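You operate a simulated robot arm through the tools that you are given. There is no shell and no other tool.

The job below is to be done with a simulated robot arm. You get a single attempt, and the scene is never put back.

Task
Blow the dusty tall tile clean and put it in the beige tray.
Fine: the panel lists its dust; tile on seat 1, tack block on seat 2; blow till the panel lists no dust.

Only the result counts: the job must be done as asked and must still hold three seconds after the hand-in. Knocking over, shifting, dropping, spilling or breaking anything else fails it.

Robot
A 6-joint arm with a two-finger gripper, fixed in place. Base frame: the origin is at the foot of the arm, x ahead of it, y to its left, z up. Readings come in m, rad, newtons and seconds.
Its first joint turns from -2.897 to 2.897 rad. Payload 2.45 kg.
The tool frame sits at the grasp point between the pads (the TCP): z along the fingers, y along the line on which they close. The tips reach 0.02 m beyond it. Largest opening 0.14 m; the body of the gripper starts 0.168 m behind the TCP.
Orientation is that of the tool frame in the base frame, as a unit quaternion [x, y, z, w]. With the fingers straight down and closing along the base's y, the tool's x points along the base's -x, its y along +y and its z along -z.

Tools
- The arm moves only by the tool play_rows. Its argument "rows" is a list of rows, each an object (a shift or turn left out is 0, a gripper value left out holds the last) with "gripper": the gripper command, from -1 (shut) to 1 (fully open), values between in proportion; "travel": the shift along the base's x, y, z in units of 250 mm (1.0 is 250 mm), a list of three; "angular": the turn, a rotation vector about the base's x, y, z in units of 45 degrees (1.0 is 45 degrees), a list of three. In form: [{"gripper": gripper, "travel": [tx, ty, tz], "angular": [wx, wy, wz]}, ...]. A call has 1 to 20 rows; each row is the pose to reach, as a shift and turn from the pose commanded when the call began. A call with a number of a shift or a turn outside -1 to 1 is refused whole. A row lasts 0.2 s, in which the tool goes at most 0.05 m and 0.15 rad; a call with a longer step from one row to the next is refused whole, and so is a gripper value outside its range. Where a pose cannot be reached the arm comes as near as it can. A force on the tool above 40 N (or 10 N above the force at the start of the call, whichever is more), or a blocked arm, ends the call early, and 0.2 s more pass. Each finger travels about 0.045 m/s and halts on what it meets, pressing with about 35 N; the grip force reading is that of the motor and also rises with nothing between the fingers. The clock runs only during rows and for 0.2 s after the last one: add rows that repeat a pose to give the fingers time. The reply holds the time, the measured pose of the TCP, the force on the tool along the base axes, the opening and the grip force, in the units named above and with some noise, with the torque about the TCP (base axes, N m) and any sound that the robot's microphone picked up.
- Cameras (640 x 400 px; columns grow to the right, rows downward): "scene" is fixed at [0.3971, -0.5023, 1.4645]; the picture's right is [0.58, -0.81, 0.00], its down [-0.34, -0.25, -0.91] and it looks along [0.73, 0.53, -0.42] (base axes); focal length 354 px, centre (320, 200). "wrist" rides on the gripper at [0.078, 0.011, -0.209] in the tool frame; the picture's right is [-0.14, 0.99, 0.00], its down [-0.92, -0.13, -0.37] and it looks along [-0.37, -0.05, 0.93] (tool axes); focal length 280 px, centre (320, 200). There is no depth. A picture from a camera that has moved, and an enlarged one, comes with that camera's place and axes in the base frame and with its lens.
- grab_frame(camera): a new picture of that camera. It takes no simulated time.
- inspect(camera, box): a new picture of the part [left, top, right, bottom] of that camera's present view, enlarged. It takes no simulated time.
- finish_job(): hands the job in; it is judged then, once.

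Nothing tells you positions but the pictures and the camera data. Unless the task says otherwise, let go and move clear before handing in.

The tools are called after ">>>" by a JSON object that holds its "fn" and its "kwargs". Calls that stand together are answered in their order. play_rows: Moves the arm, as the interface text tells. Its arguments: {"type":"object","properties":{"rows":{"type":"array","items":{"type":"object","properties":{"gripper":{"type":"number"},"travel":{"type":"array","items":{"type":"number"}},"angular":{"type":"array","items":{"type":"number"}}}}}},"required":["rows"]} The other tools are called the same way: grab_frame (camera) takes a picture; inspect (camera, box) takes an enlarged picture of a part of a camera's view; finish_job () hands the job in.

At the start:

```text
time_s: 0.0
position: [0.6894, 0.0475, 1.2781]
tool_rot: [0.0, 1.0, 0.0, 0.0]
ft_force: [0.0, 0.1, 0.9]
ft_torque: [-0.02, -0.01, -0.06]
grip_width: 0.14
grasp_force: 0.1
```

scene: 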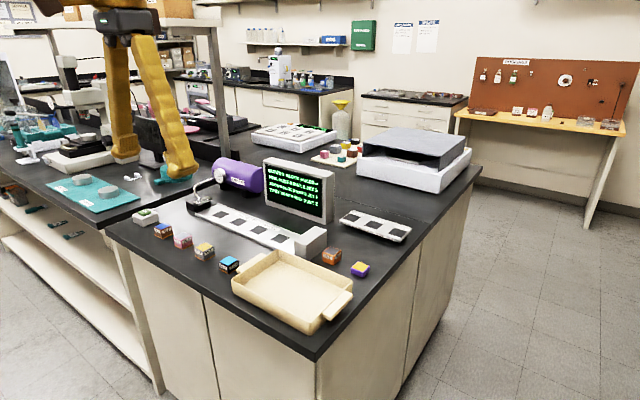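
wrist: 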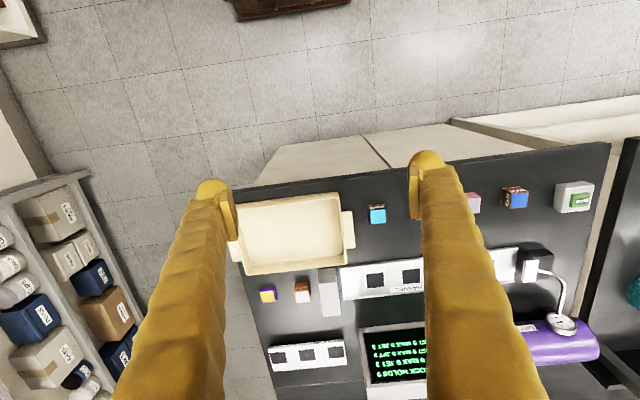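

I see a bench with a panel (green text), a seat strip, several small tiles/blocks, a beige tray and a purple blower. I'll enlarge the pictures to read the panel and the labels.

>>> {"fn": "inspect", "kwargs": {"camera": "scene", "box": [250, 150, 350, 230]}}

>>> {"fn": "inspect", "kwargs": {"camera": "scene", "box": [120, 180, 280, 280]}}

>>> {"fn": "inspect", "kwargs": {"camera": "scene", "box": [260, 190, 420, 290]}}

>>> {"fn": "inspect", "kwargs": {"camera": "wrist", "box": [240, 170, 440, 295]}}

>>> {"fn": "inspect", "kwargs": {"camera": "wrist", "box": [440, 160, 640, 360]}}

>>> {"fn": "inspect", "kwargs": {"camera": "wrist", "box": [260, 250, 440, 390]}}

```text
5.00 times, centred on (300, 190) of scene
camera zoom: at [0.3971, -0.5023, 1.4645], right [0.58, -0.81, 0.0], down [-0.34, -0.25, -0.91], along [0.73, 0.53, -0.42], focal length 1772 px, centre (420, 250)
```

zoom: 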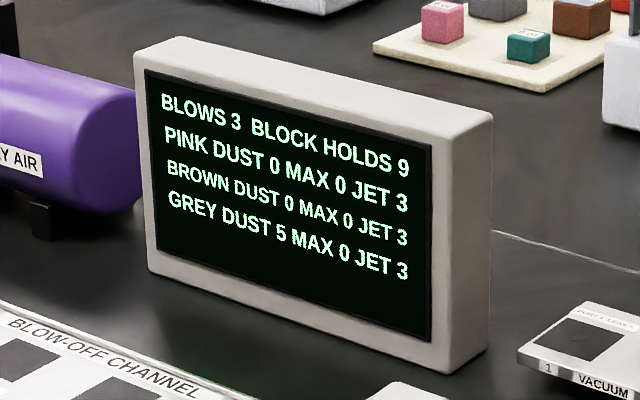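

```text
4.00 times, centred on (200, 230) of scene
camera zoom: at [0.3971, -0.5023, 1.4645], right [0.58, -0.81, 0.0], down [-0.34, -0.25, -0.91], along [0.73, 0.53, -0.42], focal length 1418 px, centre (800, 80)
```

zoom: 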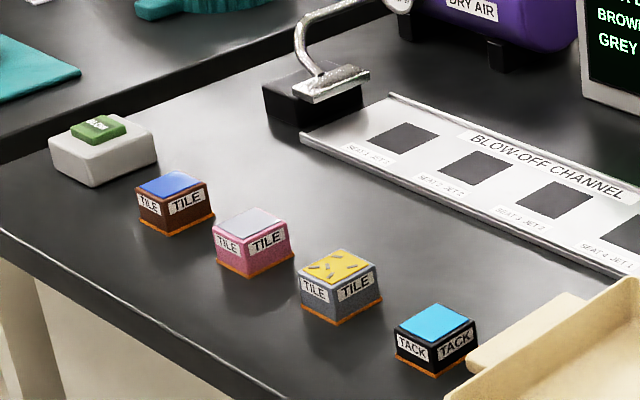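

```text
4.00 times, centred on (340, 240) of scene
camera zoom: at [0.3971, -0.5023, 1.4645], right [0.58, -0.81, 0.0], down [-0.34, -0.25, -0.91], along [0.73, 0.53, -0.42], focal length 1418 px, centre (240, 40)
```

zoom: 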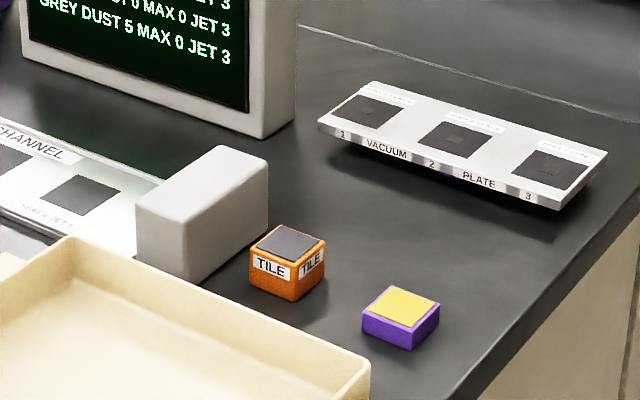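

```text
3.20 times, centred on (340, 232) of wrist
camera zoom: at [0.6104, 0.0586, 1.4872], right [0.14, 0.99, 0.0], down [0.92, -0.13, 0.37], along [0.37, -0.05, -0.93], focal length 897 px, centre (256, 96)
```

zoom: 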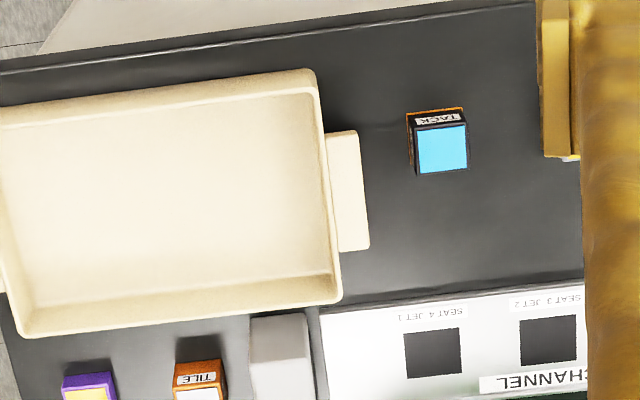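

```text
2.00 times, centred on (540, 260) of wrist
camera zoom: at [0.6104, 0.0586, 1.4872], right [0.14, 0.99, 0.0], down [0.92, -0.13, 0.37], along [0.37, -0.05, -0.93], focal length 561 px, centre (-120, 80)
```

zoom: 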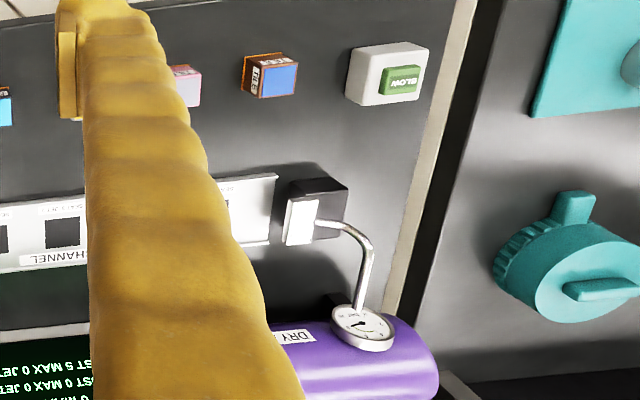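

```text
2.86 times, centred on (350, 320) of wrist
camera zoom: at [0.6104, 0.0586, 1.4872], right [0.14, 0.99, 0.0], down [0.92, -0.13, 0.37], along [0.37, -0.05, -0.93], focal length 801 px, centre (234, -143)
```

zoom: 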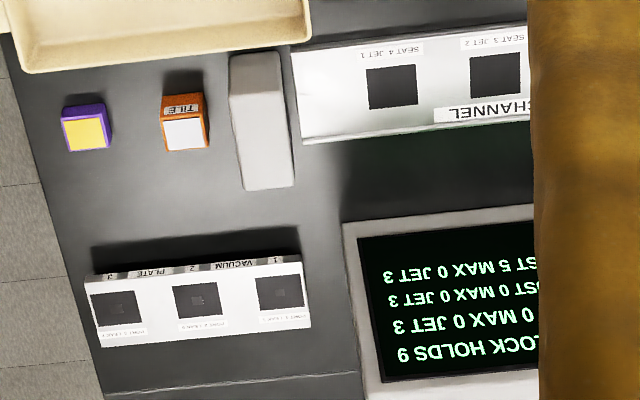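

The grey tile with the yellow top is the one showing dust (panel: dust 5). I'll read the seat labels and check the heights of the tiles before moving.

>>> {"fn": "inspect", "kwargs": {"camera": "scene", "box": [190, 195, 254, 235]}}

>>> {"fn": "inspect", "kwargs": {"camera": "scene", "box": [236, 210, 300, 250]}}

>>> {"fn": "inspect", "kwargs": {"camera": "scene", "box": [130, 205, 194, 245]}}

>>> {"fn": "inspect", "kwargs": {"camera": "scene", "box": [185, 235, 249, 275]}}

>>> {"fn": "inspect", "kwargs": {"camera": "scene", "box": [310, 235, 374, 275]}}

>>> {"fn": "inspect", "kwargs": {"camera": "scene", "box": [180, 150, 276, 210]}}

```text
10.00 times, centred on (222, 215) of scene
camera zoom: at [0.3971, -0.5023, 1.4645], right [0.58, -0.81, 0.0], down [-0.34, -0.25, -0.91], along [0.73, 0.53, -0.42], focal length 3544 px, centre (1300, 50)
```

zoom: 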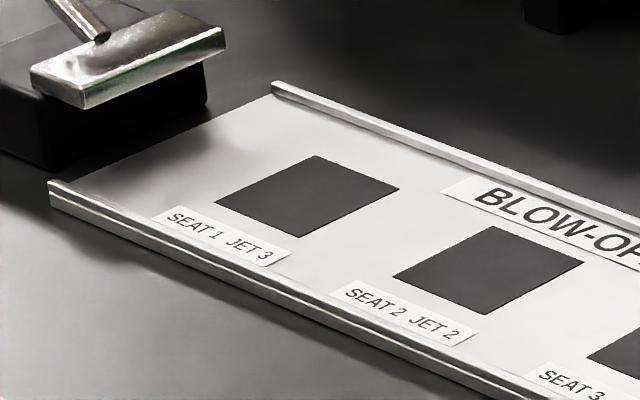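

```text
10.00 times, centred on (268, 230) of scene
camera zoom: at [0.3971, -0.5023, 1.4645], right [0.58, -0.81, 0.0], down [-0.34, -0.25, -0.91], along [0.73, 0.53, -0.42], focal length 3544 px, centre (840, -100)
```

zoom: 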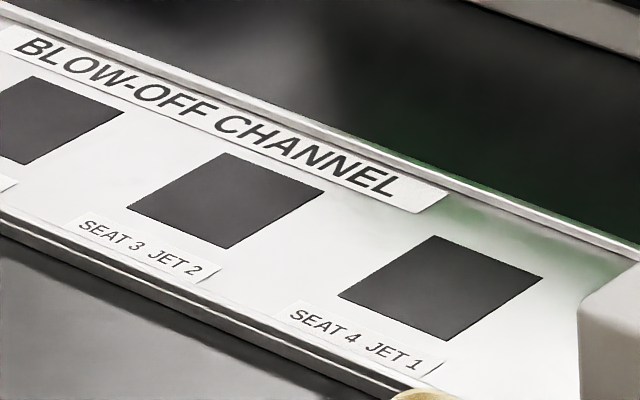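

```text
10.00 times, centred on (162, 225) of scene
camera zoom: at [0.3971, -0.5023, 1.4645], right [0.58, -0.81, 0.0], down [-0.34, -0.25, -0.91], along [0.73, 0.53, -0.42], focal length 3544 px, centre (1900, -50)
```

zoom: 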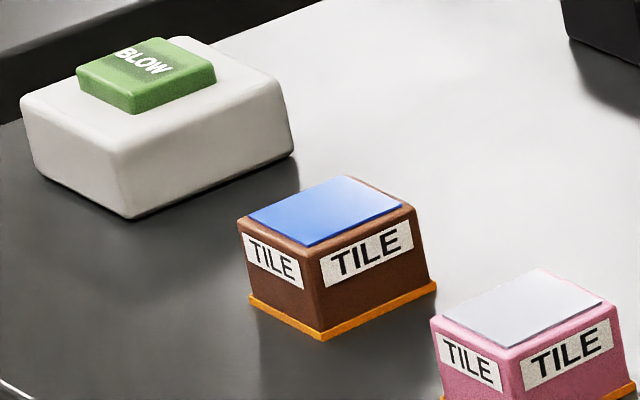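

```text
10.00 times, centred on (217, 255) of scene
camera zoom: at [0.3971, -0.5023, 1.4645], right [0.58, -0.81, 0.0], down [-0.34, -0.25, -0.91], along [0.73, 0.53, -0.42], focal length 3544 px, centre (1350, -350)
```

zoom: 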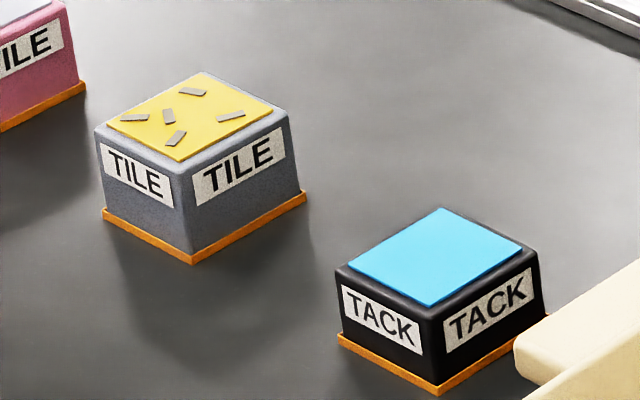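

```text
10.00 times, centred on (342, 255) of scene
camera zoom: at [0.3971, -0.5023, 1.4645], right [0.58, -0.81, 0.0], down [-0.34, -0.25, -0.91], along [0.73, 0.53, -0.42], focal length 3544 px, centre (100, -350)
```

zoom: 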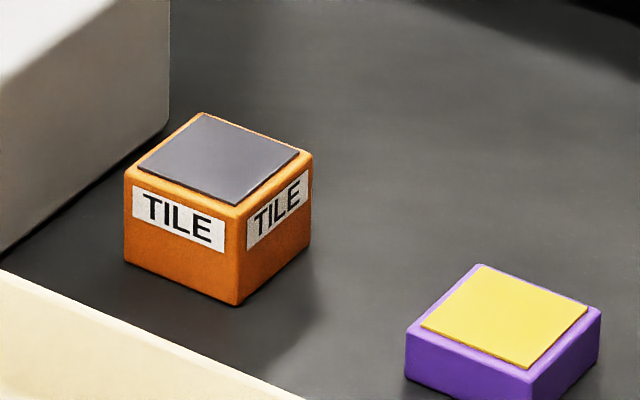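

```text
6.67 times, centred on (228, 180) of scene
camera zoom: at [0.3971, -0.5023, 1.4645], right [0.58, -0.81, 0.0], down [-0.34, -0.25, -0.91], along [0.73, 0.53, -0.42], focal length 2363 px, centre (933, 333)
```

zoom: 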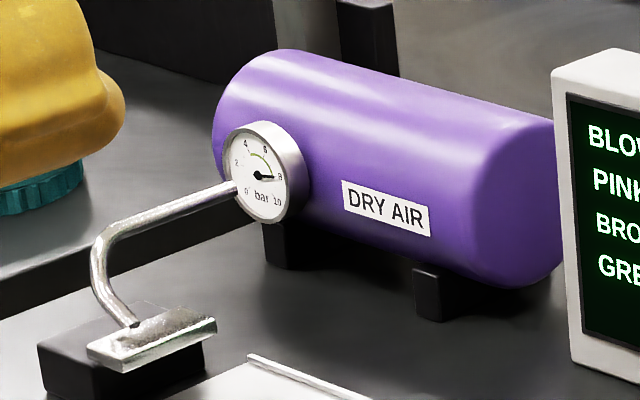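

The seats read: seat 1 jet 3, seats 2 and 3 jet 2, seat 4 jet 1. I take the grey tile to be near (0.87, 0.23), the tack block near (0.88, 0.146), the bench near z 0.90, seat 1 near (1.07, 0.40) and the button near (0.89, 0.55). Next I move above the grey tile to refine this with the wrist camera.

>>> {"fn": "play_rows", "kwargs": {"rows": [{"gripper": 1, "travel": [0.1, 0.1, -0.06]}, {"travel": [0.2, 0.2, -0.12]}, {"travel": [0.3, 0.3, -0.18]}, {"travel": [0.4, 0.4, -0.24]}, {"travel": [0.5, 0.5, -0.3]}, {"travel": [0.6, 0.6, -0.36]}, {"travel": [0.7, 0.7, -0.42]}, {"travel": [0.7, 0.7, -0.42]}]}}

>>> {"fn": "grab_frame", "kwargs": {"camera": "wrist"}}

>>> {"fn": "grab_frame", "kwargs": {"camera": "scene"}}

```text
time_s: 1.8
position: [0.8659, 0.2248, 1.1728]
tool_rot: [-0.001, 1.0, 0.0, 0.0]
ft_force: [-0.6, 0.6, -0.1]
ft_torque: [0.0, -0.03, 0.0]
grip_width: 0.1401
grasp_force: 0.1
```

```text
taken
camera wrist: at [0.7853, 0.2345, 1.3819], right [0.14, 0.99, 0.0], down [0.92, -0.13, 0.37], along [0.37, -0.05, -0.93], focal length 280 px, centre (320, 200)
```

wrist: 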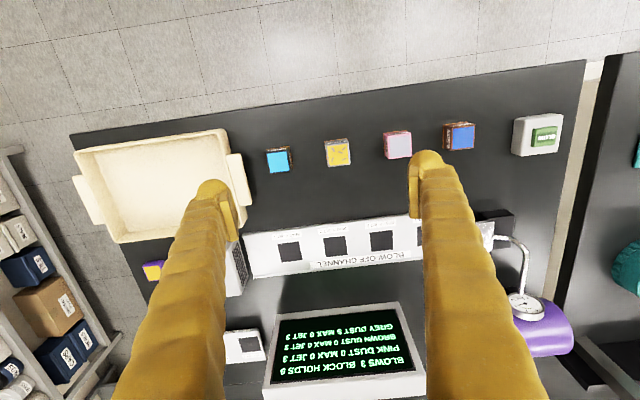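

```text
taken
```

scene: 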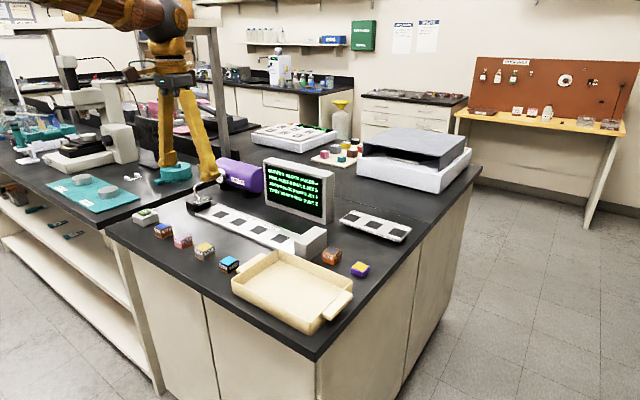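

The arm tracks well here. I'll take enlarged wrist views to triangulate the tile, tack block, seats and button more precisely.

>>> {"fn": "inspect", "kwargs": {"camera": "wrist", "box": [250, 110, 410, 210]}}

>>> {"fn": "inspect", "kwargs": {"camera": "wrist", "box": [440, 90, 600, 190]}}

>>> {"fn": "inspect", "kwargs": {"camera": "wrist", "box": [240, 190, 400, 290]}}

>>> {"fn": "inspect", "kwargs": {"camera": "wrist", "box": [380, 180, 540, 280]}}

>>> {"fn": "inspect", "kwargs": {"camera": "wrist", "box": [60, 120, 260, 245]}}

```text
4.00 times, centred on (330, 160) of wrist
camera zoom: at [0.7853, 0.2345, 1.3819], right [0.14, 0.99, 0.0], down [0.92, -0.13, 0.37], along [0.37, -0.05, -0.93], focal length 1122 px, centre (280, 360)
```

zoom: 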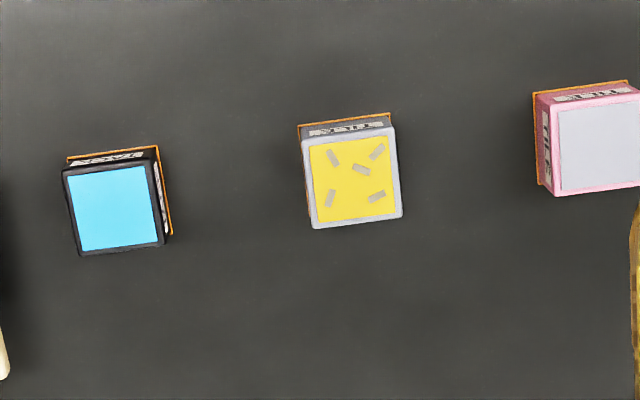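

```text
4.00 times, centred on (520, 140) of wrist
camera zoom: at [0.7853, 0.2345, 1.3819], right [0.14, 0.99, 0.0], down [0.92, -0.13, 0.37], along [0.37, -0.05, -0.93], focal length 1122 px, centre (-480, 440)
```

zoom: 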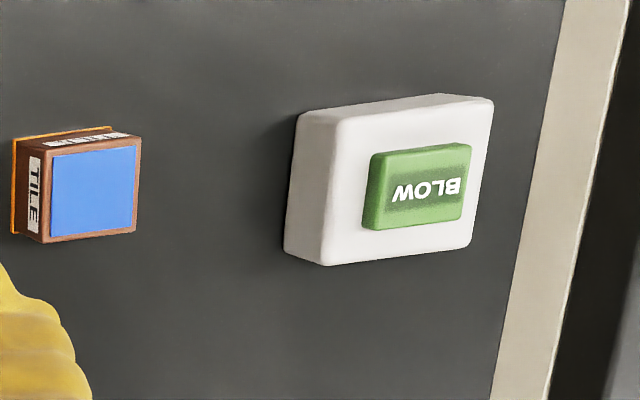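

```text
4.00 times, centred on (320, 240) of wrist
camera zoom: at [0.7853, 0.2345, 1.3819], right [0.14, 0.99, 0.0], down [0.92, -0.13, 0.37], along [0.37, -0.05, -0.93], focal length 1122 px, centre (320, 40)
```

zoom: 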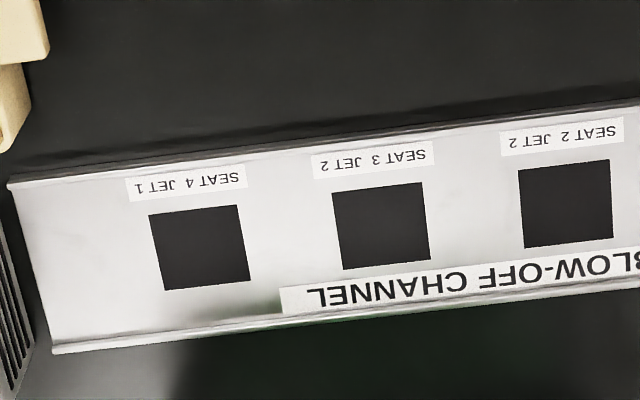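

```text
4.00 times, centred on (460, 230) of wrist
camera zoom: at [0.7853, 0.2345, 1.3819], right [0.14, 0.99, 0.0], down [0.92, -0.13, 0.37], along [0.37, -0.05, -0.93], focal length 1122 px, centre (-240, 80)
```

zoom: 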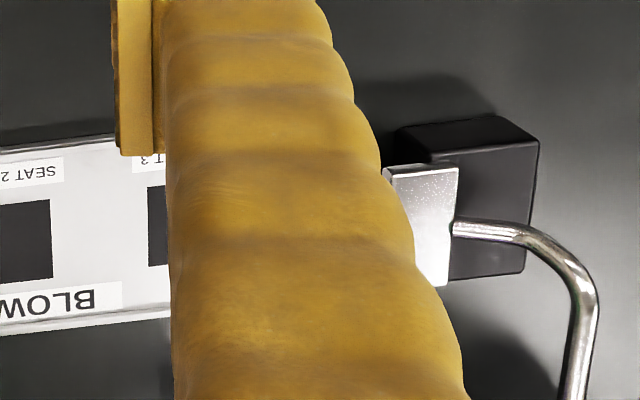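

```text
3.20 times, centred on (160, 182) of wrist
camera zoom: at [0.7853, 0.2345, 1.3819], right [0.14, 0.99, 0.0], down [0.92, -0.13, 0.37], along [0.37, -0.05, -0.93], focal length 897 px, centre (832, 256)
```

zoom: 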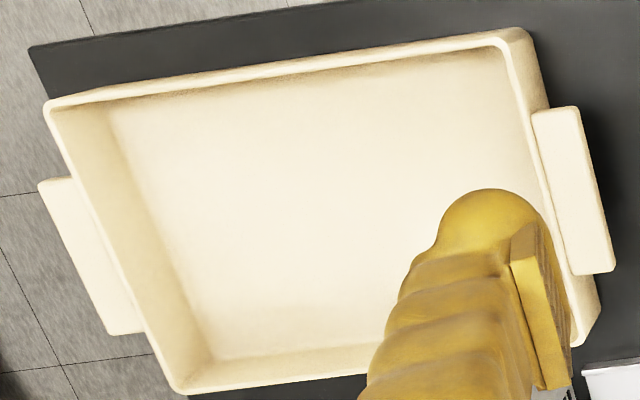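

From the two views I place the grey tile top near (0.888, 0.249, z≈0.94), the tack block near (0.889, 0.15), seat 2 near (1.073, 0.313) and seat 1 near (1.073, 0.403). Since the seats lie beyond the stated straight-down reach, I'll test high in free air whether the arm gets there.

>>> {"fn": "play_rows", "kwargs": {"rows": [{"gripper": 0.2, "travel": [0.14, 0.1, 0.0]}, {"travel": [0.28, 0.2, 0.0]}, {"travel": [0.42, 0.3, -0.0]}, {"travel": [0.56, 0.4, -0.0]}, {"travel": [0.7, 0.5, 0.0]}, {"travel": [0.82, 0.6, 0.0]}, {"travel": [0.82, 0.71, 0.0]}, {"travel": [0.82, 0.71, 0.0]}, {"travel": [0.82, 0.71, 0.0]}]}}

>>> {"fn": "grab_frame", "kwargs": {"camera": "wrist"}}

>>> {"fn": "grab_frame", "kwargs": {"camera": "scene"}}

```text
time_s: 3.8
position: [1.0686, 0.4018, 1.1706]
tool_rot: [-0.001, 1.0, 0.0, 0.001]
ft_force: [0.5, 0.4, 0.1]
ft_torque: [-0.03, 0.04, 0.0]
grip_width: 0.084
grasp_force: 0.1
```

```text
taken
camera wrist: at [0.9892, 0.4126, 1.3805], right [0.14, 0.99, 0.0], down [0.92, -0.13, 0.37], along [0.37, -0.05, -0.93], focal length 280 px, centre (320, 200)
```

wrist: 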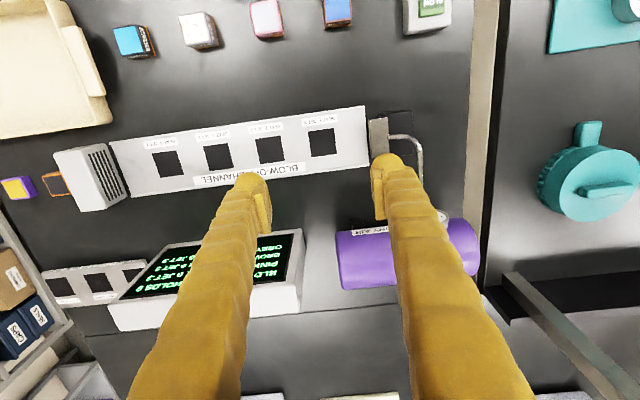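

```text
taken
```

scene: 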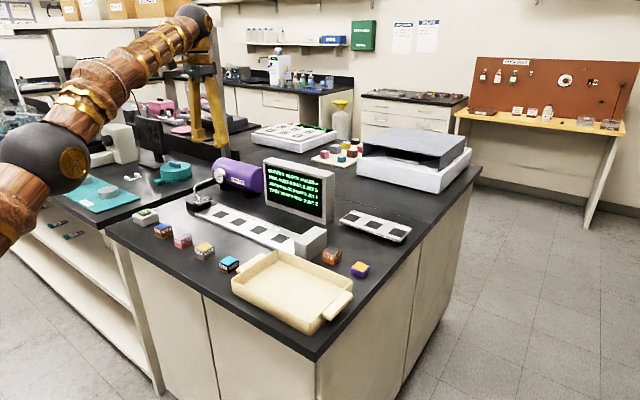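

The arm reaches above seat 1 with the tool straight down. I'll check whether it still reaches lower down, staying above the seat.

>>> {"fn": "play_rows", "kwargs": {"rows": [{"travel": [0.0, 0.0, -0.15]}, {"travel": [0.0, 0.0, -0.3]}, {"travel": [0.0, 0.0, -0.45]}, {"travel": [0.0, 0.0, -0.6]}, {"travel": [0.0, 0.0, -0.7]}, {"travel": [0.0, 0.0, -0.7]}]}}

>>> {"fn": "grab_frame", "kwargs": {"camera": "wrist"}}

>>> {"fn": "inspect", "kwargs": {"camera": "scene", "box": [180, 150, 276, 240]}}

```text
time_s: 5.2
position: [1.0686, 0.4002, 0.9993]
tool_rot: [0.0, 1.0, -0.001, 0.001]
ft_force: [-0.2, 0.8, -0.4]
ft_torque: [0.02, -0.02, 0.02]
grip_width: 0.0842
grasp_force: 0.1
```

```text
taken
camera wrist: at [0.9892, 0.4107, 1.208], right [0.14, 0.99, 0.0], down [0.92, -0.13, 0.37], along [0.37, -0.05, -0.93], focal length 280 px, centre (320, 200)
```

wrist: 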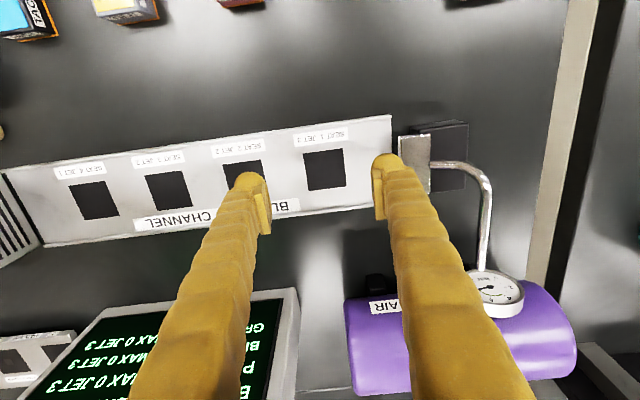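

```text
4.44 times, centred on (228, 195) of scene
camera zoom: at [0.3971, -0.5023, 1.4645], right [0.58, -0.81, 0.0], down [-0.34, -0.25, -0.91], along [0.73, 0.53, -0.42], focal length 1575 px, centre (729, 222)
```

zoom: 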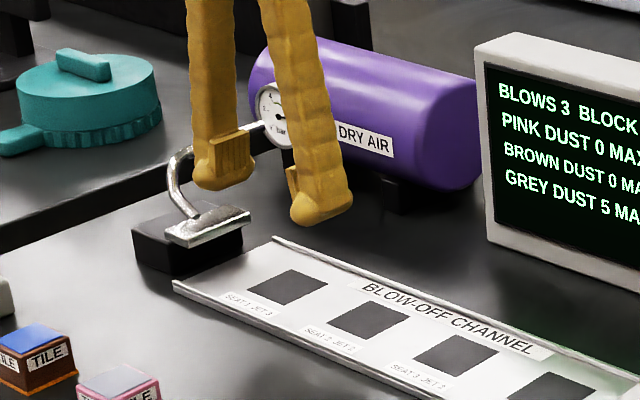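

The arm holds seat 1 at low height, so everything is reachable. Now I go back over the grey tile at a medium height for a close look.

>>> {"fn": "play_rows", "kwargs": {"rows": [{"gripper": 0.2, "travel": [0.0, 0.0, 0.18]}, {"travel": [0.0, 0.0, 0.36]}, {"travel": [-0.14, -0.12, 0.4]}, {"travel": [-0.28, -0.24, 0.4]}, {"travel": [-0.42, -0.36, 0.4]}, {"travel": [-0.56, -0.48, 0.4]}, {"travel": [-0.7, -0.58, 0.4]}, {"travel": [-0.722, -0.605, 0.25]}, {"travel": [-0.722, -0.605, 0.08]}, {"travel": [-0.722, -0.605, 0.0]}, {"travel": [-0.722, -0.605, 0.0]}]}}

>>> {"fn": "grab_frame", "kwargs": {"camera": "wrist"}}

>>> {"fn": "inspect", "kwargs": {"camera": "scene", "box": [150, 190, 278, 270]}}

```text
time_s: 7.6
position: [0.8866, 0.2506, 0.9981]
tool_rot: [-0.001, 1.0, 0.0, 0.001]
ft_force: [-0.7, -1.0, 0.3]
ft_torque: [-0.01, -0.01, -0.03]
grip_width: 0.0842
grasp_force: 0.2
```

```text
taken
camera wrist: at [0.8075, 0.2601, 1.2081], right [0.14, 0.99, 0.0], down [0.92, -0.13, 0.37], along [0.37, -0.05, -0.93], focal length 280 px, centre (320, 200)
```

wrist: 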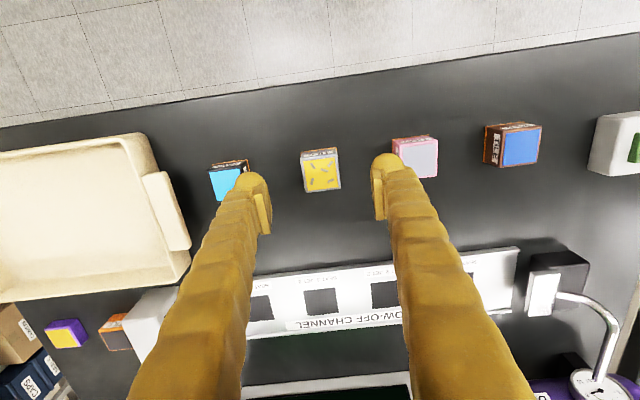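

```text
5.00 times, centred on (214, 230) of scene
camera zoom: at [0.3971, -0.5023, 1.4645], right [0.58, -0.81, 0.0], down [-0.34, -0.25, -0.91], along [0.73, 0.53, -0.42], focal length 1772 px, centre (850, 50)
```

zoom: 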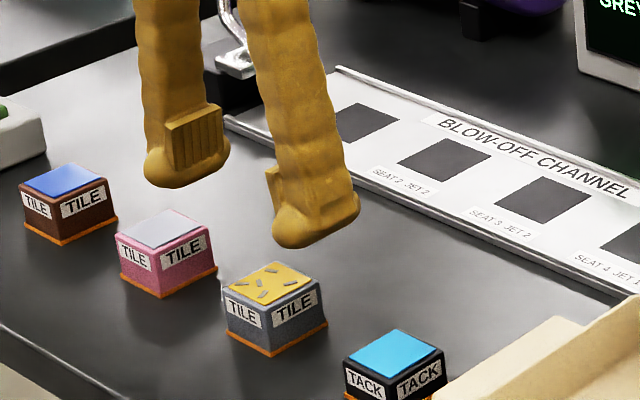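

The fingers are lined up with the grey tile (top centre about (0.889, 0.2505)). I'll lower around it without closing and check clearance.

>>> {"fn": "play_rows", "kwargs": {"rows": [{"gripper": 0.2, "travel": [0.009, 0.0, -0.08]}, {"travel": [0.009, 0.0, -0.16]}, {"travel": [0.009, 0.0, -0.22]}, {"travel": [0.009, 0.0, -0.25]}, {"travel": [0.009, 0.0, -0.25]}]}}

>>> {"fn": "grab_frame", "kwargs": {"camera": "wrist"}}

>>> {"fn": "inspect", "kwargs": {"camera": "scene", "box": [166, 215, 246, 265]}}

```text
time_s: 8.8
position: [0.8911, 0.2507, 0.9359]
tool_rot: [-0.002, 1.0, 0.0, 0.0]
ft_force: [-0.2, 0.6, -0.2]
ft_torque: [0.03, 0.04, 0.03]
grip_width: 0.0839
grasp_force: 0.1
```

```text
taken
camera wrist: at [0.8121, 0.2602, 1.1448], right [0.14, 0.99, 0.0], down [0.92, -0.13, 0.37], along [0.37, -0.05, -0.93], focal length 280 px, centre (320, 200)
```

wrist: 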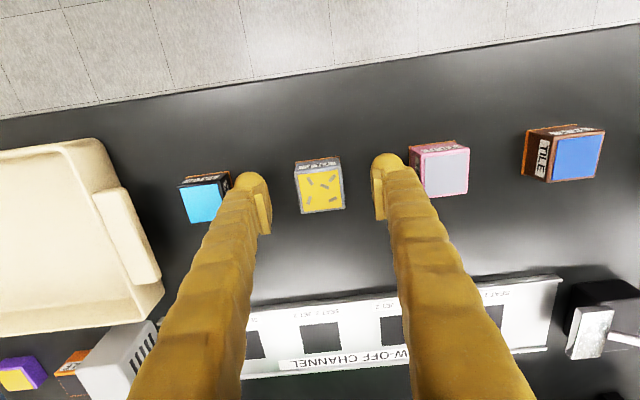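

```text
8.00 times, centred on (206, 240) of scene
camera zoom: at [0.3971, -0.5023, 1.4645], right [0.58, -0.81, 0.0], down [-0.34, -0.25, -0.91], along [0.73, 0.53, -0.42], focal length 2835 px, centre (1232, -120)
```

zoom: 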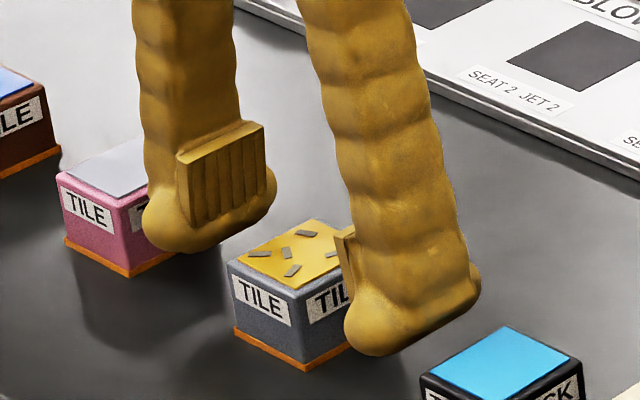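

The tile top sits near z 0.930 on a bench at about 0.900. I'll lower a further 9 mm, close on the grey tile, and lift it.

>>> {"fn": "play_rows", "kwargs": {"rows": [{"gripper": 0.2, "travel": [0.0, -0.004, -0.018]}, {"travel": [0.0, -0.004, -0.036]}, {"gripper": -1, "travel": [0.0, -0.004, -0.036]}, {"travel": [0.0, -0.004, -0.036]}, {"travel": [0.0, -0.004, -0.036]}, {"travel": [0.0, -0.004, -0.036]}, {"travel": [0.0, -0.004, -0.036]}, {"travel": [0.0, -0.004, -0.036]}]}}

>>> {"fn": "inspect", "kwargs": {"camera": "scene", "box": [166, 215, 246, 265]}}

```text
time_s: 10.6
position: [0.8918, 0.2488, 0.9267]
tool_rot: [0.0, 1.0, 0.0, -0.001]
ft_force: [-1.0, -0.5, 0.8]
ft_torque: [0.02, 0.0, 0.04]
grip_width: 0.0366
grasp_force: 35.1
```

```text
8.00 times, centred on (206, 240) of scene
camera zoom: at [0.3971, -0.5023, 1.4645], right [0.58, -0.81, 0.0], down [-0.34, -0.25, -0.91], along [0.73, 0.53, -0.42], focal length 2835 px, centre (1232, -120)
```

zoom: 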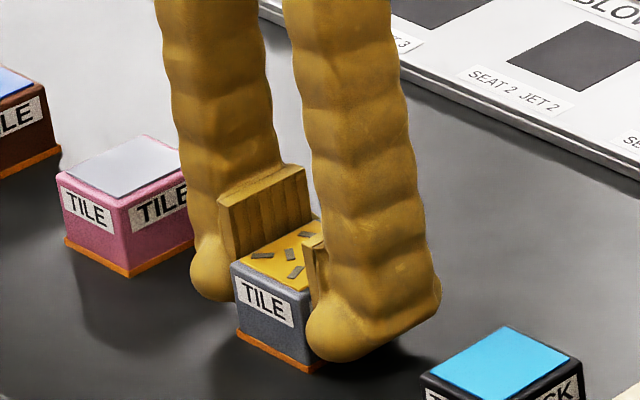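

The tile is gripped (36.6 mm, 35 N). I lift it and carry it above seat 1.

>>> {"fn": "play_rows", "kwargs": {"rows": [{"gripper": -1, "travel": [0.0, 0.0, 0.08]}, {"travel": [0.0, 0.0, 0.2]}, {"travel": [0.0, 0.0, 0.34]}, {"travel": [0.05, 0.05, 0.42]}, {"travel": [0.18, 0.15, 0.42]}, {"travel": [0.31, 0.26, 0.42]}, {"travel": [0.44, 0.37, 0.42]}, {"travel": [0.57, 0.48, 0.42]}, {"travel": [0.68, 0.58, 0.42]}, {"travel": [0.728, 0.616, 0.42]}, {"travel": [0.728, 0.616, 0.3]}, {"travel": [0.728, 0.616, 0.2]}, {"travel": [0.728, 0.616, 0.2]}]}}

>>> {"fn": "grab_frame", "kwargs": {"camera": "wrist"}}

>>> {"fn": "inspect", "kwargs": {"camera": "scene", "box": [180, 175, 260, 225]}}

```text
time_s: 13.4
position: [1.0745, 0.4046, 0.9772]
tool_rot: [-0.001, 1.0, 0.0, 0.001]
ft_force: [0.1, 0.1, -0.2]
ft_torque: [-0.04, 0.02, 0.01]
grip_width: 0.0364
grasp_force: 34.9
```

```text
taken
camera wrist: at [0.9944, 0.4146, 1.1858], right [0.14, 0.99, 0.0], down [0.92, -0.13, 0.37], along [0.37, -0.05, -0.93], focal length 280 px, centre (320, 200)
```

wrist: 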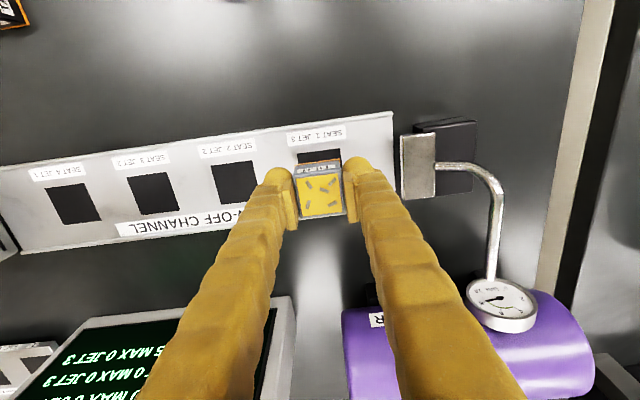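

```text
8.00 times, centred on (220, 200) of scene
camera zoom: at [0.3971, -0.5023, 1.4645], right [0.58, -0.81, 0.0], down [-0.34, -0.25, -0.91], along [0.73, 0.53, -0.42], focal length 2835 px, centre (1120, 200)
```

zoom: 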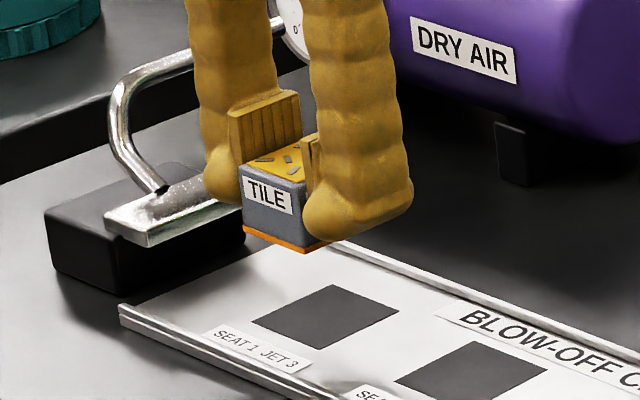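

The tile is over seat 1. I'll lower it in stages, watching the force for contact.

>>> {"fn": "play_rows", "kwargs": {"rows": [{"gripper": -1, "travel": [0.0, 0.0, -0.06]}, {"travel": [-0.002, -0.001, -0.11]}, {"travel": [-0.002, -0.001, -0.15]}, {"travel": [-0.002, -0.001, -0.15]}]}}

>>> {"fn": "inspect", "kwargs": {"camera": "scene", "box": [180, 175, 260, 225]}}

```text
time_s: 14.4
position: [1.0733, 0.4026, 0.9395]
tool_rot: [0.0, 1.0, 0.0, -0.001]
ft_force: [0.6, -0.2, -1.1]
ft_torque: [0.02, 0.0, 0.04]
grip_width: 0.0361
grasp_force: 34.9
```

```text
8.00 times, centred on (220, 200) of scene
camera zoom: at [0.3971, -0.5023, 1.4645], right [0.58, -0.81, 0.0], down [-0.34, -0.25, -0.91], along [0.73, 0.53, -0.42], focal length 2835 px, centre (1120, 200)
```

zoom: 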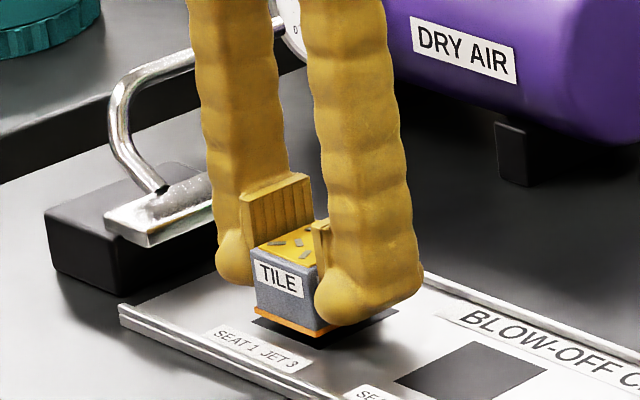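

Still a few millimetres above the seat with good alignment; I continue down in 1–2 mm steps.

>>> {"fn": "play_rows", "kwargs": {"rows": [{"gripper": -1, "travel": [0.002, 0.002, -0.008]}, {"travel": [0.002, 0.002, -0.016]}, {"travel": [0.002, 0.002, -0.016]}]}}

>>> {"fn": "inspect", "kwargs": {"camera": "scene", "box": [180, 175, 260, 225]}}

```text
time_s: 15.2
position: [1.0737, 0.4035, 0.9348]
tool_rot: [-0.001, 1.0, 0.0, 0.0]
ft_force: [0.2, 0.3, -0.3]
ft_torque: [-0.01, 0.02, 0.02]
grip_width: 0.0365
grasp_force: 35.0
```

```text
8.00 times, centred on (220, 200) of scene
camera zoom: at [0.3971, -0.5023, 1.4645], right [0.58, -0.81, 0.0], down [-0.34, -0.25, -0.91], along [0.73, 0.53, -0.42], focal length 2835 px, centre (1120, 200)
```

zoom: 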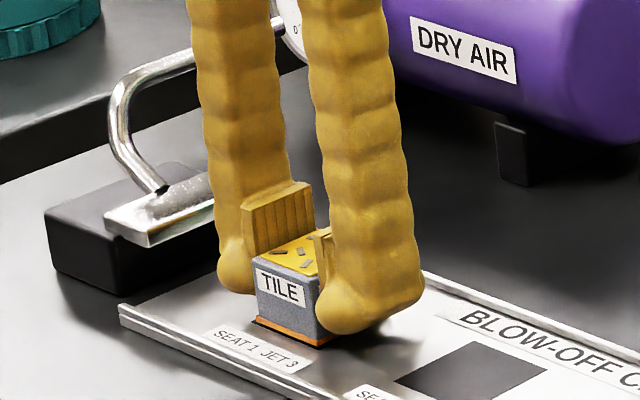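

>>> {"fn": "play_rows", "kwargs": {"rows": [{"gripper": -1, "travel": [0.0, 0.0, -0.004]}, {"travel": [0.0, 0.0, -0.008]}, {"travel": [0.0, 0.0, -0.008]}]}}

```text
time_s: 16.0
position: [1.0737, 0.4022, 0.9333]
tool_rot: [-0.001, 1.0, 0.0, 0.0]
ft_force: [-1.2, 0.9, 2.3]
ft_torque: [-0.03, 0.04, 0.01]
grip_width: 0.0366
grasp_force: 34.2
```

The force is just starting to rise; one more millimetre to confirm contact.

>>> {"fn": "play_rows", "kwargs": {"rows": [{"gripper": -1, "travel": [0.0, 0.0, -0.004]}, {"travel": [0.0, 0.0, -0.004]}]}}

>>> {"fn": "inspect", "kwargs": {"camera": "scene", "box": [180, 175, 260, 225]}}

```text
time_s: 16.6
position: [1.0747, 0.4023, 0.9331]
tool_rot: [0.0, 1.0, 0.0, 0.001]
ft_force: [-1.5, 0.8, 10.9]
ft_torque: [0.02, 0.09, -0.02]
grip_width: 0.0365
grasp_force: 34.9
```

```text
8.00 times, centred on (220, 200) of scene
camera zoom: at [0.3971, -0.5023, 1.4645], right [0.58, -0.81, 0.0], down [-0.34, -0.25, -0.91], along [0.73, 0.53, -0.42], focal length 2835 px, centre (1120, 200)
```

zoom: 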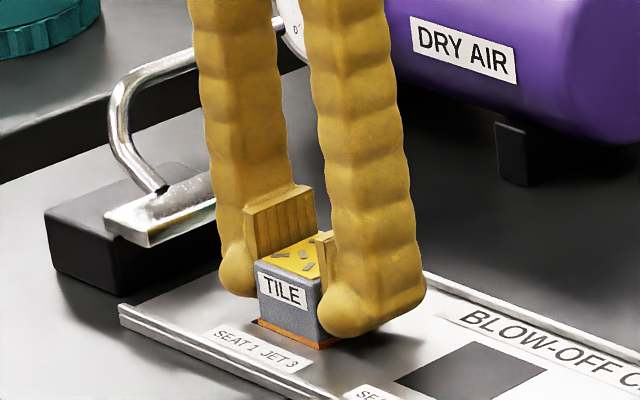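

Contact at 11 N, so the tile rests on seat 1. I ease off, open the fingers, lift, and check its position.

>>> {"fn": "play_rows", "kwargs": {"rows": [{"gripper": -1, "travel": [0.0, 0.0, 0.003]}, {"gripper": 0.0, "travel": [0.0, 0.0, 0.003]}, {"travel": [0.0, 0.0, 0.003]}, {"travel": [0.0, 0.0, 0.003]}, {"travel": [0.0, 0.0, 0.003]}, {"travel": [0.0, 0.0, 0.1]}, {"travel": [0.0, 0.0, 0.25]}, {"travel": [0.0, 0.0, 0.4]}, {"travel": [0.0, 0.0, 0.4]}]}}

>>> {"fn": "inspect", "kwargs": {"camera": "scene", "box": [180, 175, 260, 225]}}

>>> {"fn": "grab_frame", "kwargs": {"camera": "wrist"}}

```text
time_s: 18.6
position: [1.0734, 0.4028, 1.0301]
tool_rot: [-0.001, 1.0, 0.0, 0.0]
ft_force: [0.4, 0.0, 0.3]
ft_torque: [-0.02, -0.01, -0.03]
grip_width: 0.07
grasp_force: 0.2
```

```text
8.00 times, centred on (220, 200) of scene
camera zoom: at [0.3971, -0.5023, 1.4645], right [0.58, -0.81, 0.0], down [-0.34, -0.25, -0.91], along [0.73, 0.53, -0.42], focal length 2835 px, centre (1120, 200)
```

zoom: 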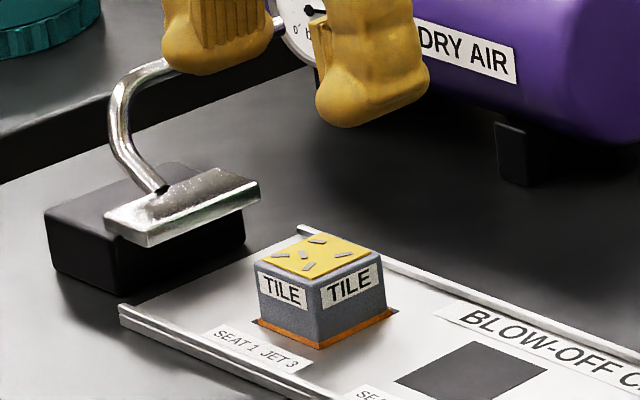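

```text
taken
camera wrist: at [0.9947, 0.4135, 1.2396], right [0.14, 0.99, 0.0], down [0.92, -0.13, 0.37], along [0.37, -0.05, -0.93], focal length 280 px, centre (320, 200)
```

wrist: 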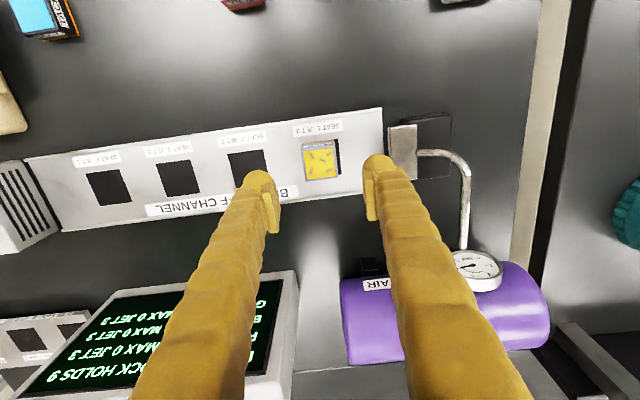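

The tile sits well on seat 1. Now the tack block, near (0.891, 0.150); the tray handle edge is near y 0.092, so I'll use a narrower opening and look first.

>>> {"fn": "play_rows", "kwargs": {"rows": [{"gripper": 0.0, "travel": [-0.1, -0.14, 0.0]}, {"travel": [-0.2, -0.27, 0.0]}, {"travel": [-0.3, -0.41, 0.0]}, {"travel": [-0.4, -0.55, 0.0]}, {"gripper": -0.2, "travel": [-0.5, -0.69, 0.0]}, {"travel": [-0.6, -0.83, 0.0]}, {"travel": [-0.7, -0.95, 0.0]}, {"travel": [-0.73, -1.0, 0.0]}, {"travel": [-0.73, -1.0, -0.1]}, {"travel": [-0.73, -1.0, -0.1]}]}}

>>> {"fn": "inspect", "kwargs": {"camera": "wrist", "box": [220, 120, 420, 245]}}

>>> {"fn": "inspect", "kwargs": {"camera": "scene", "box": [186, 225, 282, 285]}}

```text
time_s: 20.8
position: [0.8899, 0.1523, 1.0068]
tool_rot: [-0.001, 1.0, 0.0, 0.0]
ft_force: [0.5, -0.1, 0.7]
ft_torque: [0.02, 0.04, 0.03]
grip_width: 0.0559
grasp_force: 0.1
```

```text
3.20 times, centred on (320, 182) of wrist
camera zoom: at [0.8108, 0.1632, 1.2167], right [0.14, 0.99, 0.0], down [0.92, -0.13, 0.37], along [0.37, -0.05, -0.93], focal length 897 px, centre (320, 256)
```

zoom: 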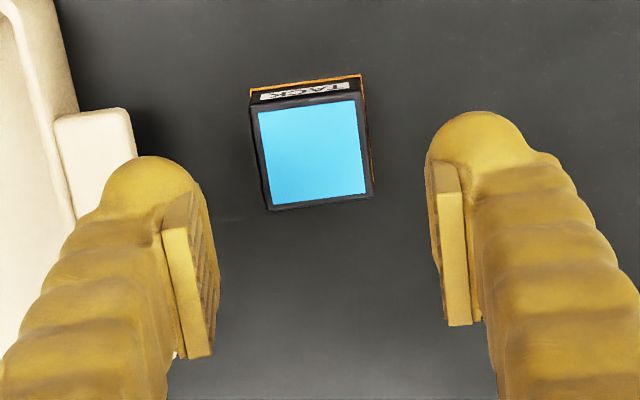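

```text
6.67 times, centred on (234, 255) of scene
camera zoom: at [0.3971, -0.5023, 1.4645], right [0.58, -0.81, 0.0], down [-0.34, -0.25, -0.91], along [0.73, 0.53, -0.42], focal length 2363 px, centre (893, -167)
```

zoom: 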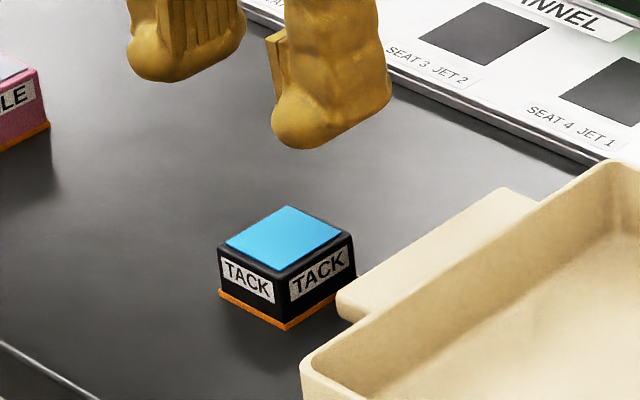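

The tack block centre is at about (0.891, 0.149), and the finger clears the tray handle by about 1 cm. I descend, close, and check.

>>> {"fn": "play_rows", "kwargs": {"rows": [{"gripper": -0.2, "travel": [0.004, -0.012, 0.0]}, {"travel": [0.004, -0.012, -0.12]}, {"travel": [0.004, -0.012, -0.22]}, {"travel": [0.004, -0.012, -0.29]}, {"travel": [0.004, -0.012, -0.325]}, {"travel": [0.004, -0.012, -0.325]}, {"gripper": -1, "travel": [0.004, -0.012, -0.325]}, {"travel": [0.004, -0.012, -0.325]}, {"travel": [0.004, -0.012, -0.325]}, {"travel": [0.004, -0.012, -0.325]}]}}

>>> {"fn": "inspect", "kwargs": {"camera": "scene", "box": [186, 225, 282, 285]}}

```text
time_s: 23.0
position: [0.8915, 0.1506, 0.9251]
tool_rot: [-0.001, 1.0, 0.0, 0.0]
ft_force: [-0.1, -0.6, -0.1]
ft_torque: [0.0, -0.03, 0.0]
grip_width: 0.0365
grasp_force: 35.5
```

```text
6.67 times, centred on (234, 255) of scene
camera zoom: at [0.3971, -0.5023, 1.4645], right [0.58, -0.81, 0.0], down [-0.34, -0.25, -0.91], along [0.73, 0.53, -0.42], focal length 2363 px, centre (893, -167)
```

zoom: 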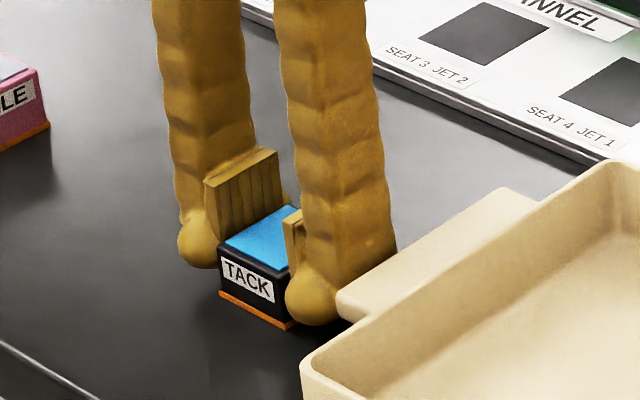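

The tack block is held (36.5 mm, 35 N). I lift it and carry it over seat 2, stopping a few millimetres above.

>>> {"fn": "play_rows", "kwargs": {"rows": [{"gripper": -1, "travel": [0.0, 0.0, 0.08]}, {"travel": [0.0, 0.0, 0.2]}, {"travel": [0.0, 0.0, 0.34]}, {"travel": [0.04, 0.04, 0.42]}, {"travel": [0.17, 0.15, 0.42]}, {"travel": [0.3, 0.27, 0.42]}, {"travel": [0.43, 0.38, 0.42]}, {"travel": [0.56, 0.5, 0.42]}, {"travel": [0.68, 0.6, 0.42]}, {"travel": [0.729, 0.65, 0.42]}, {"travel": [0.729, 0.65, 0.3]}, {"travel": [0.729, 0.65, 0.18]}, {"travel": [0.729, 0.65, 0.12]}, {"travel": [0.729, 0.65, 0.12]}]}}

>>> {"fn": "inspect", "kwargs": {"camera": "scene", "box": [190, 175, 286, 235]}}

>>> {"fn": "grab_frame", "kwargs": {"camera": "wrist"}}

```text
time_s: 26.0
position: [1.0751, 0.3126, 0.9542]
tool_rot: [-0.001, 1.0, 0.0, 0.0]
ft_force: [-0.4, 0.6, 0.2]
ft_torque: [0.0, -0.01, 0.02]
grip_width: 0.0364
grasp_force: 35.0
```

```text
6.67 times, centred on (238, 205) of scene
camera zoom: at [0.3971, -0.5023, 1.4645], right [0.58, -0.81, 0.0], down [-0.34, -0.25, -0.91], along [0.73, 0.53, -0.42], focal length 2363 px, centre (867, 167)
```

zoom: 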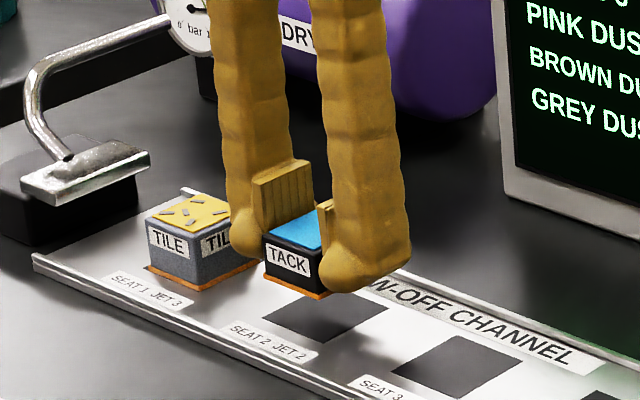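

```text
taken
camera wrist: at [0.9943, 0.3231, 1.1635], right [0.14, 0.99, 0.0], down [0.92, -0.13, 0.37], along [0.37, -0.05, -0.93], focal length 280 px, centre (320, 200)
```

wrist: 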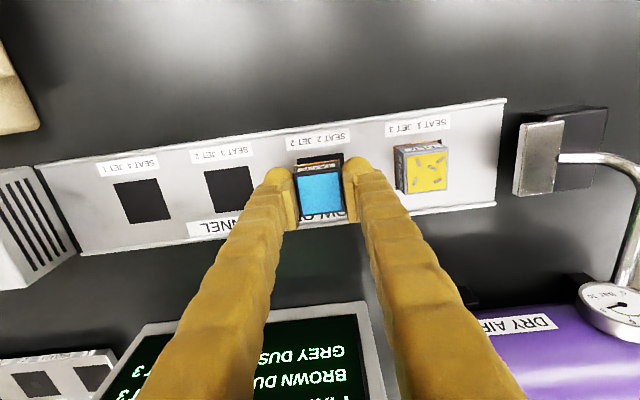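

Aligned over seat 2. I lower in stages to contact at roughly z 0.932.

>>> {"fn": "play_rows", "kwargs": {"rows": [{"gripper": -1, "travel": [-0.003, 0.003, -0.04]}, {"travel": [-0.003, 0.003, -0.07]}, {"travel": [-0.003, 0.003, -0.08]}, {"travel": [-0.003, 0.003, -0.08]}]}}

>>> {"fn": "play_rows", "kwargs": {"rows": [{"gripper": -1, "travel": [0, 0, -0.006]}, {"travel": [0, 0, -0.006]}]}}

```text
time_s: 27.0
position: [1.0744, 0.3141, 0.9353]
tool_rot: [-0.001, 1.0, 0.0, 0.0]
ft_force: [1.0, -0.5, -0.5]
ft_torque: [0.03, 0.0, 0.01]
grip_width: 0.0365
grasp_force: 34.9
```

```text
time_s: 27.6
position: [1.0719, 0.3122, 0.9337]
tool_rot: [-0.001, 1.0, 0.0, 0.0]
ft_force: [0.0, -0.4, -0.5]
ft_torque: [0.0, 0.02, -0.02]
grip_width: 0.0366
grasp_force: 34.8
```

>>> {"fn": "play_rows", "kwargs": {"rows": [{"gripper": -1, "travel": [0, 0, -0.005]}, {"travel": [0, 0, -0.005]}]}}

>>> {"fn": "play_rows", "kwargs": {"rows": [{"gripper": -1, "travel": [0, 0, -0.004]}, {"travel": [0, 0, -0.004]}]}}

```text
time_s: 28.2
position: [1.0746, 0.3141, 0.9335]
tool_rot: [-0.001, 1.0, 0.001, 0.0]
ft_force: [0.3, 1.0, -1.1]
ft_torque: [-0.01, -0.02, -0.01]
grip_width: 0.0362
grasp_force: 34.5
```

```text
time_s: 28.8
position: [1.0736, 0.3145, 0.9322]
tool_rot: [-0.001, 1.0, 0.0, -0.001]
ft_force: [-0.7, 0.1, -1.7]
ft_torque: [-0.01, -0.01, -0.01]
grip_width: 0.0363
grasp_force: 35.3
```

I see no contact force yet; another millimetre or so at a time.

>>> {"fn": "play_rows", "kwargs": {"rows": [{"gripper": -1, "travel": [0, 0, -0.004]}, {"travel": [0, 0, -0.004]}]}}

>>> {"fn": "inspect", "kwargs": {"camera": "scene", "box": [190, 175, 286, 235]}}

```text
time_s: 29.4
position: [1.0727, 0.3128, 0.9306]
tool_rot: [-0.001, 1.0, 0.0, 0.001]
ft_force: [1.6, 2.3, 2.4]
ft_torque: [0.07, 0.0, 0.02]
grip_width: 0.0362
grasp_force: 35.2
```

```text
6.67 times, centred on (238, 205) of scene
camera zoom: at [0.3971, -0.5023, 1.4645], right [0.58, -0.81, 0.0], down [-0.34, -0.25, -0.91], along [0.73, 0.53, -0.42], focal length 2363 px, centre (867, 167)
```

zoom: 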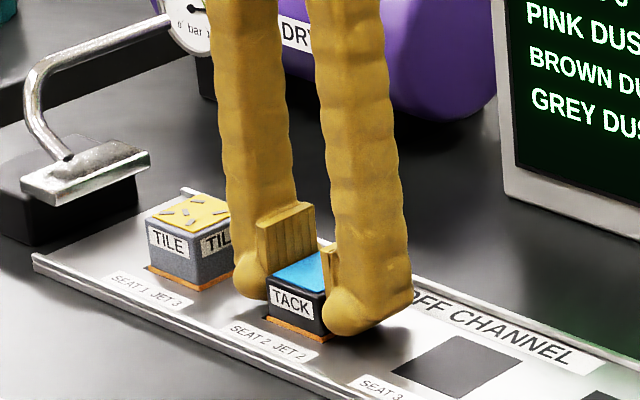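

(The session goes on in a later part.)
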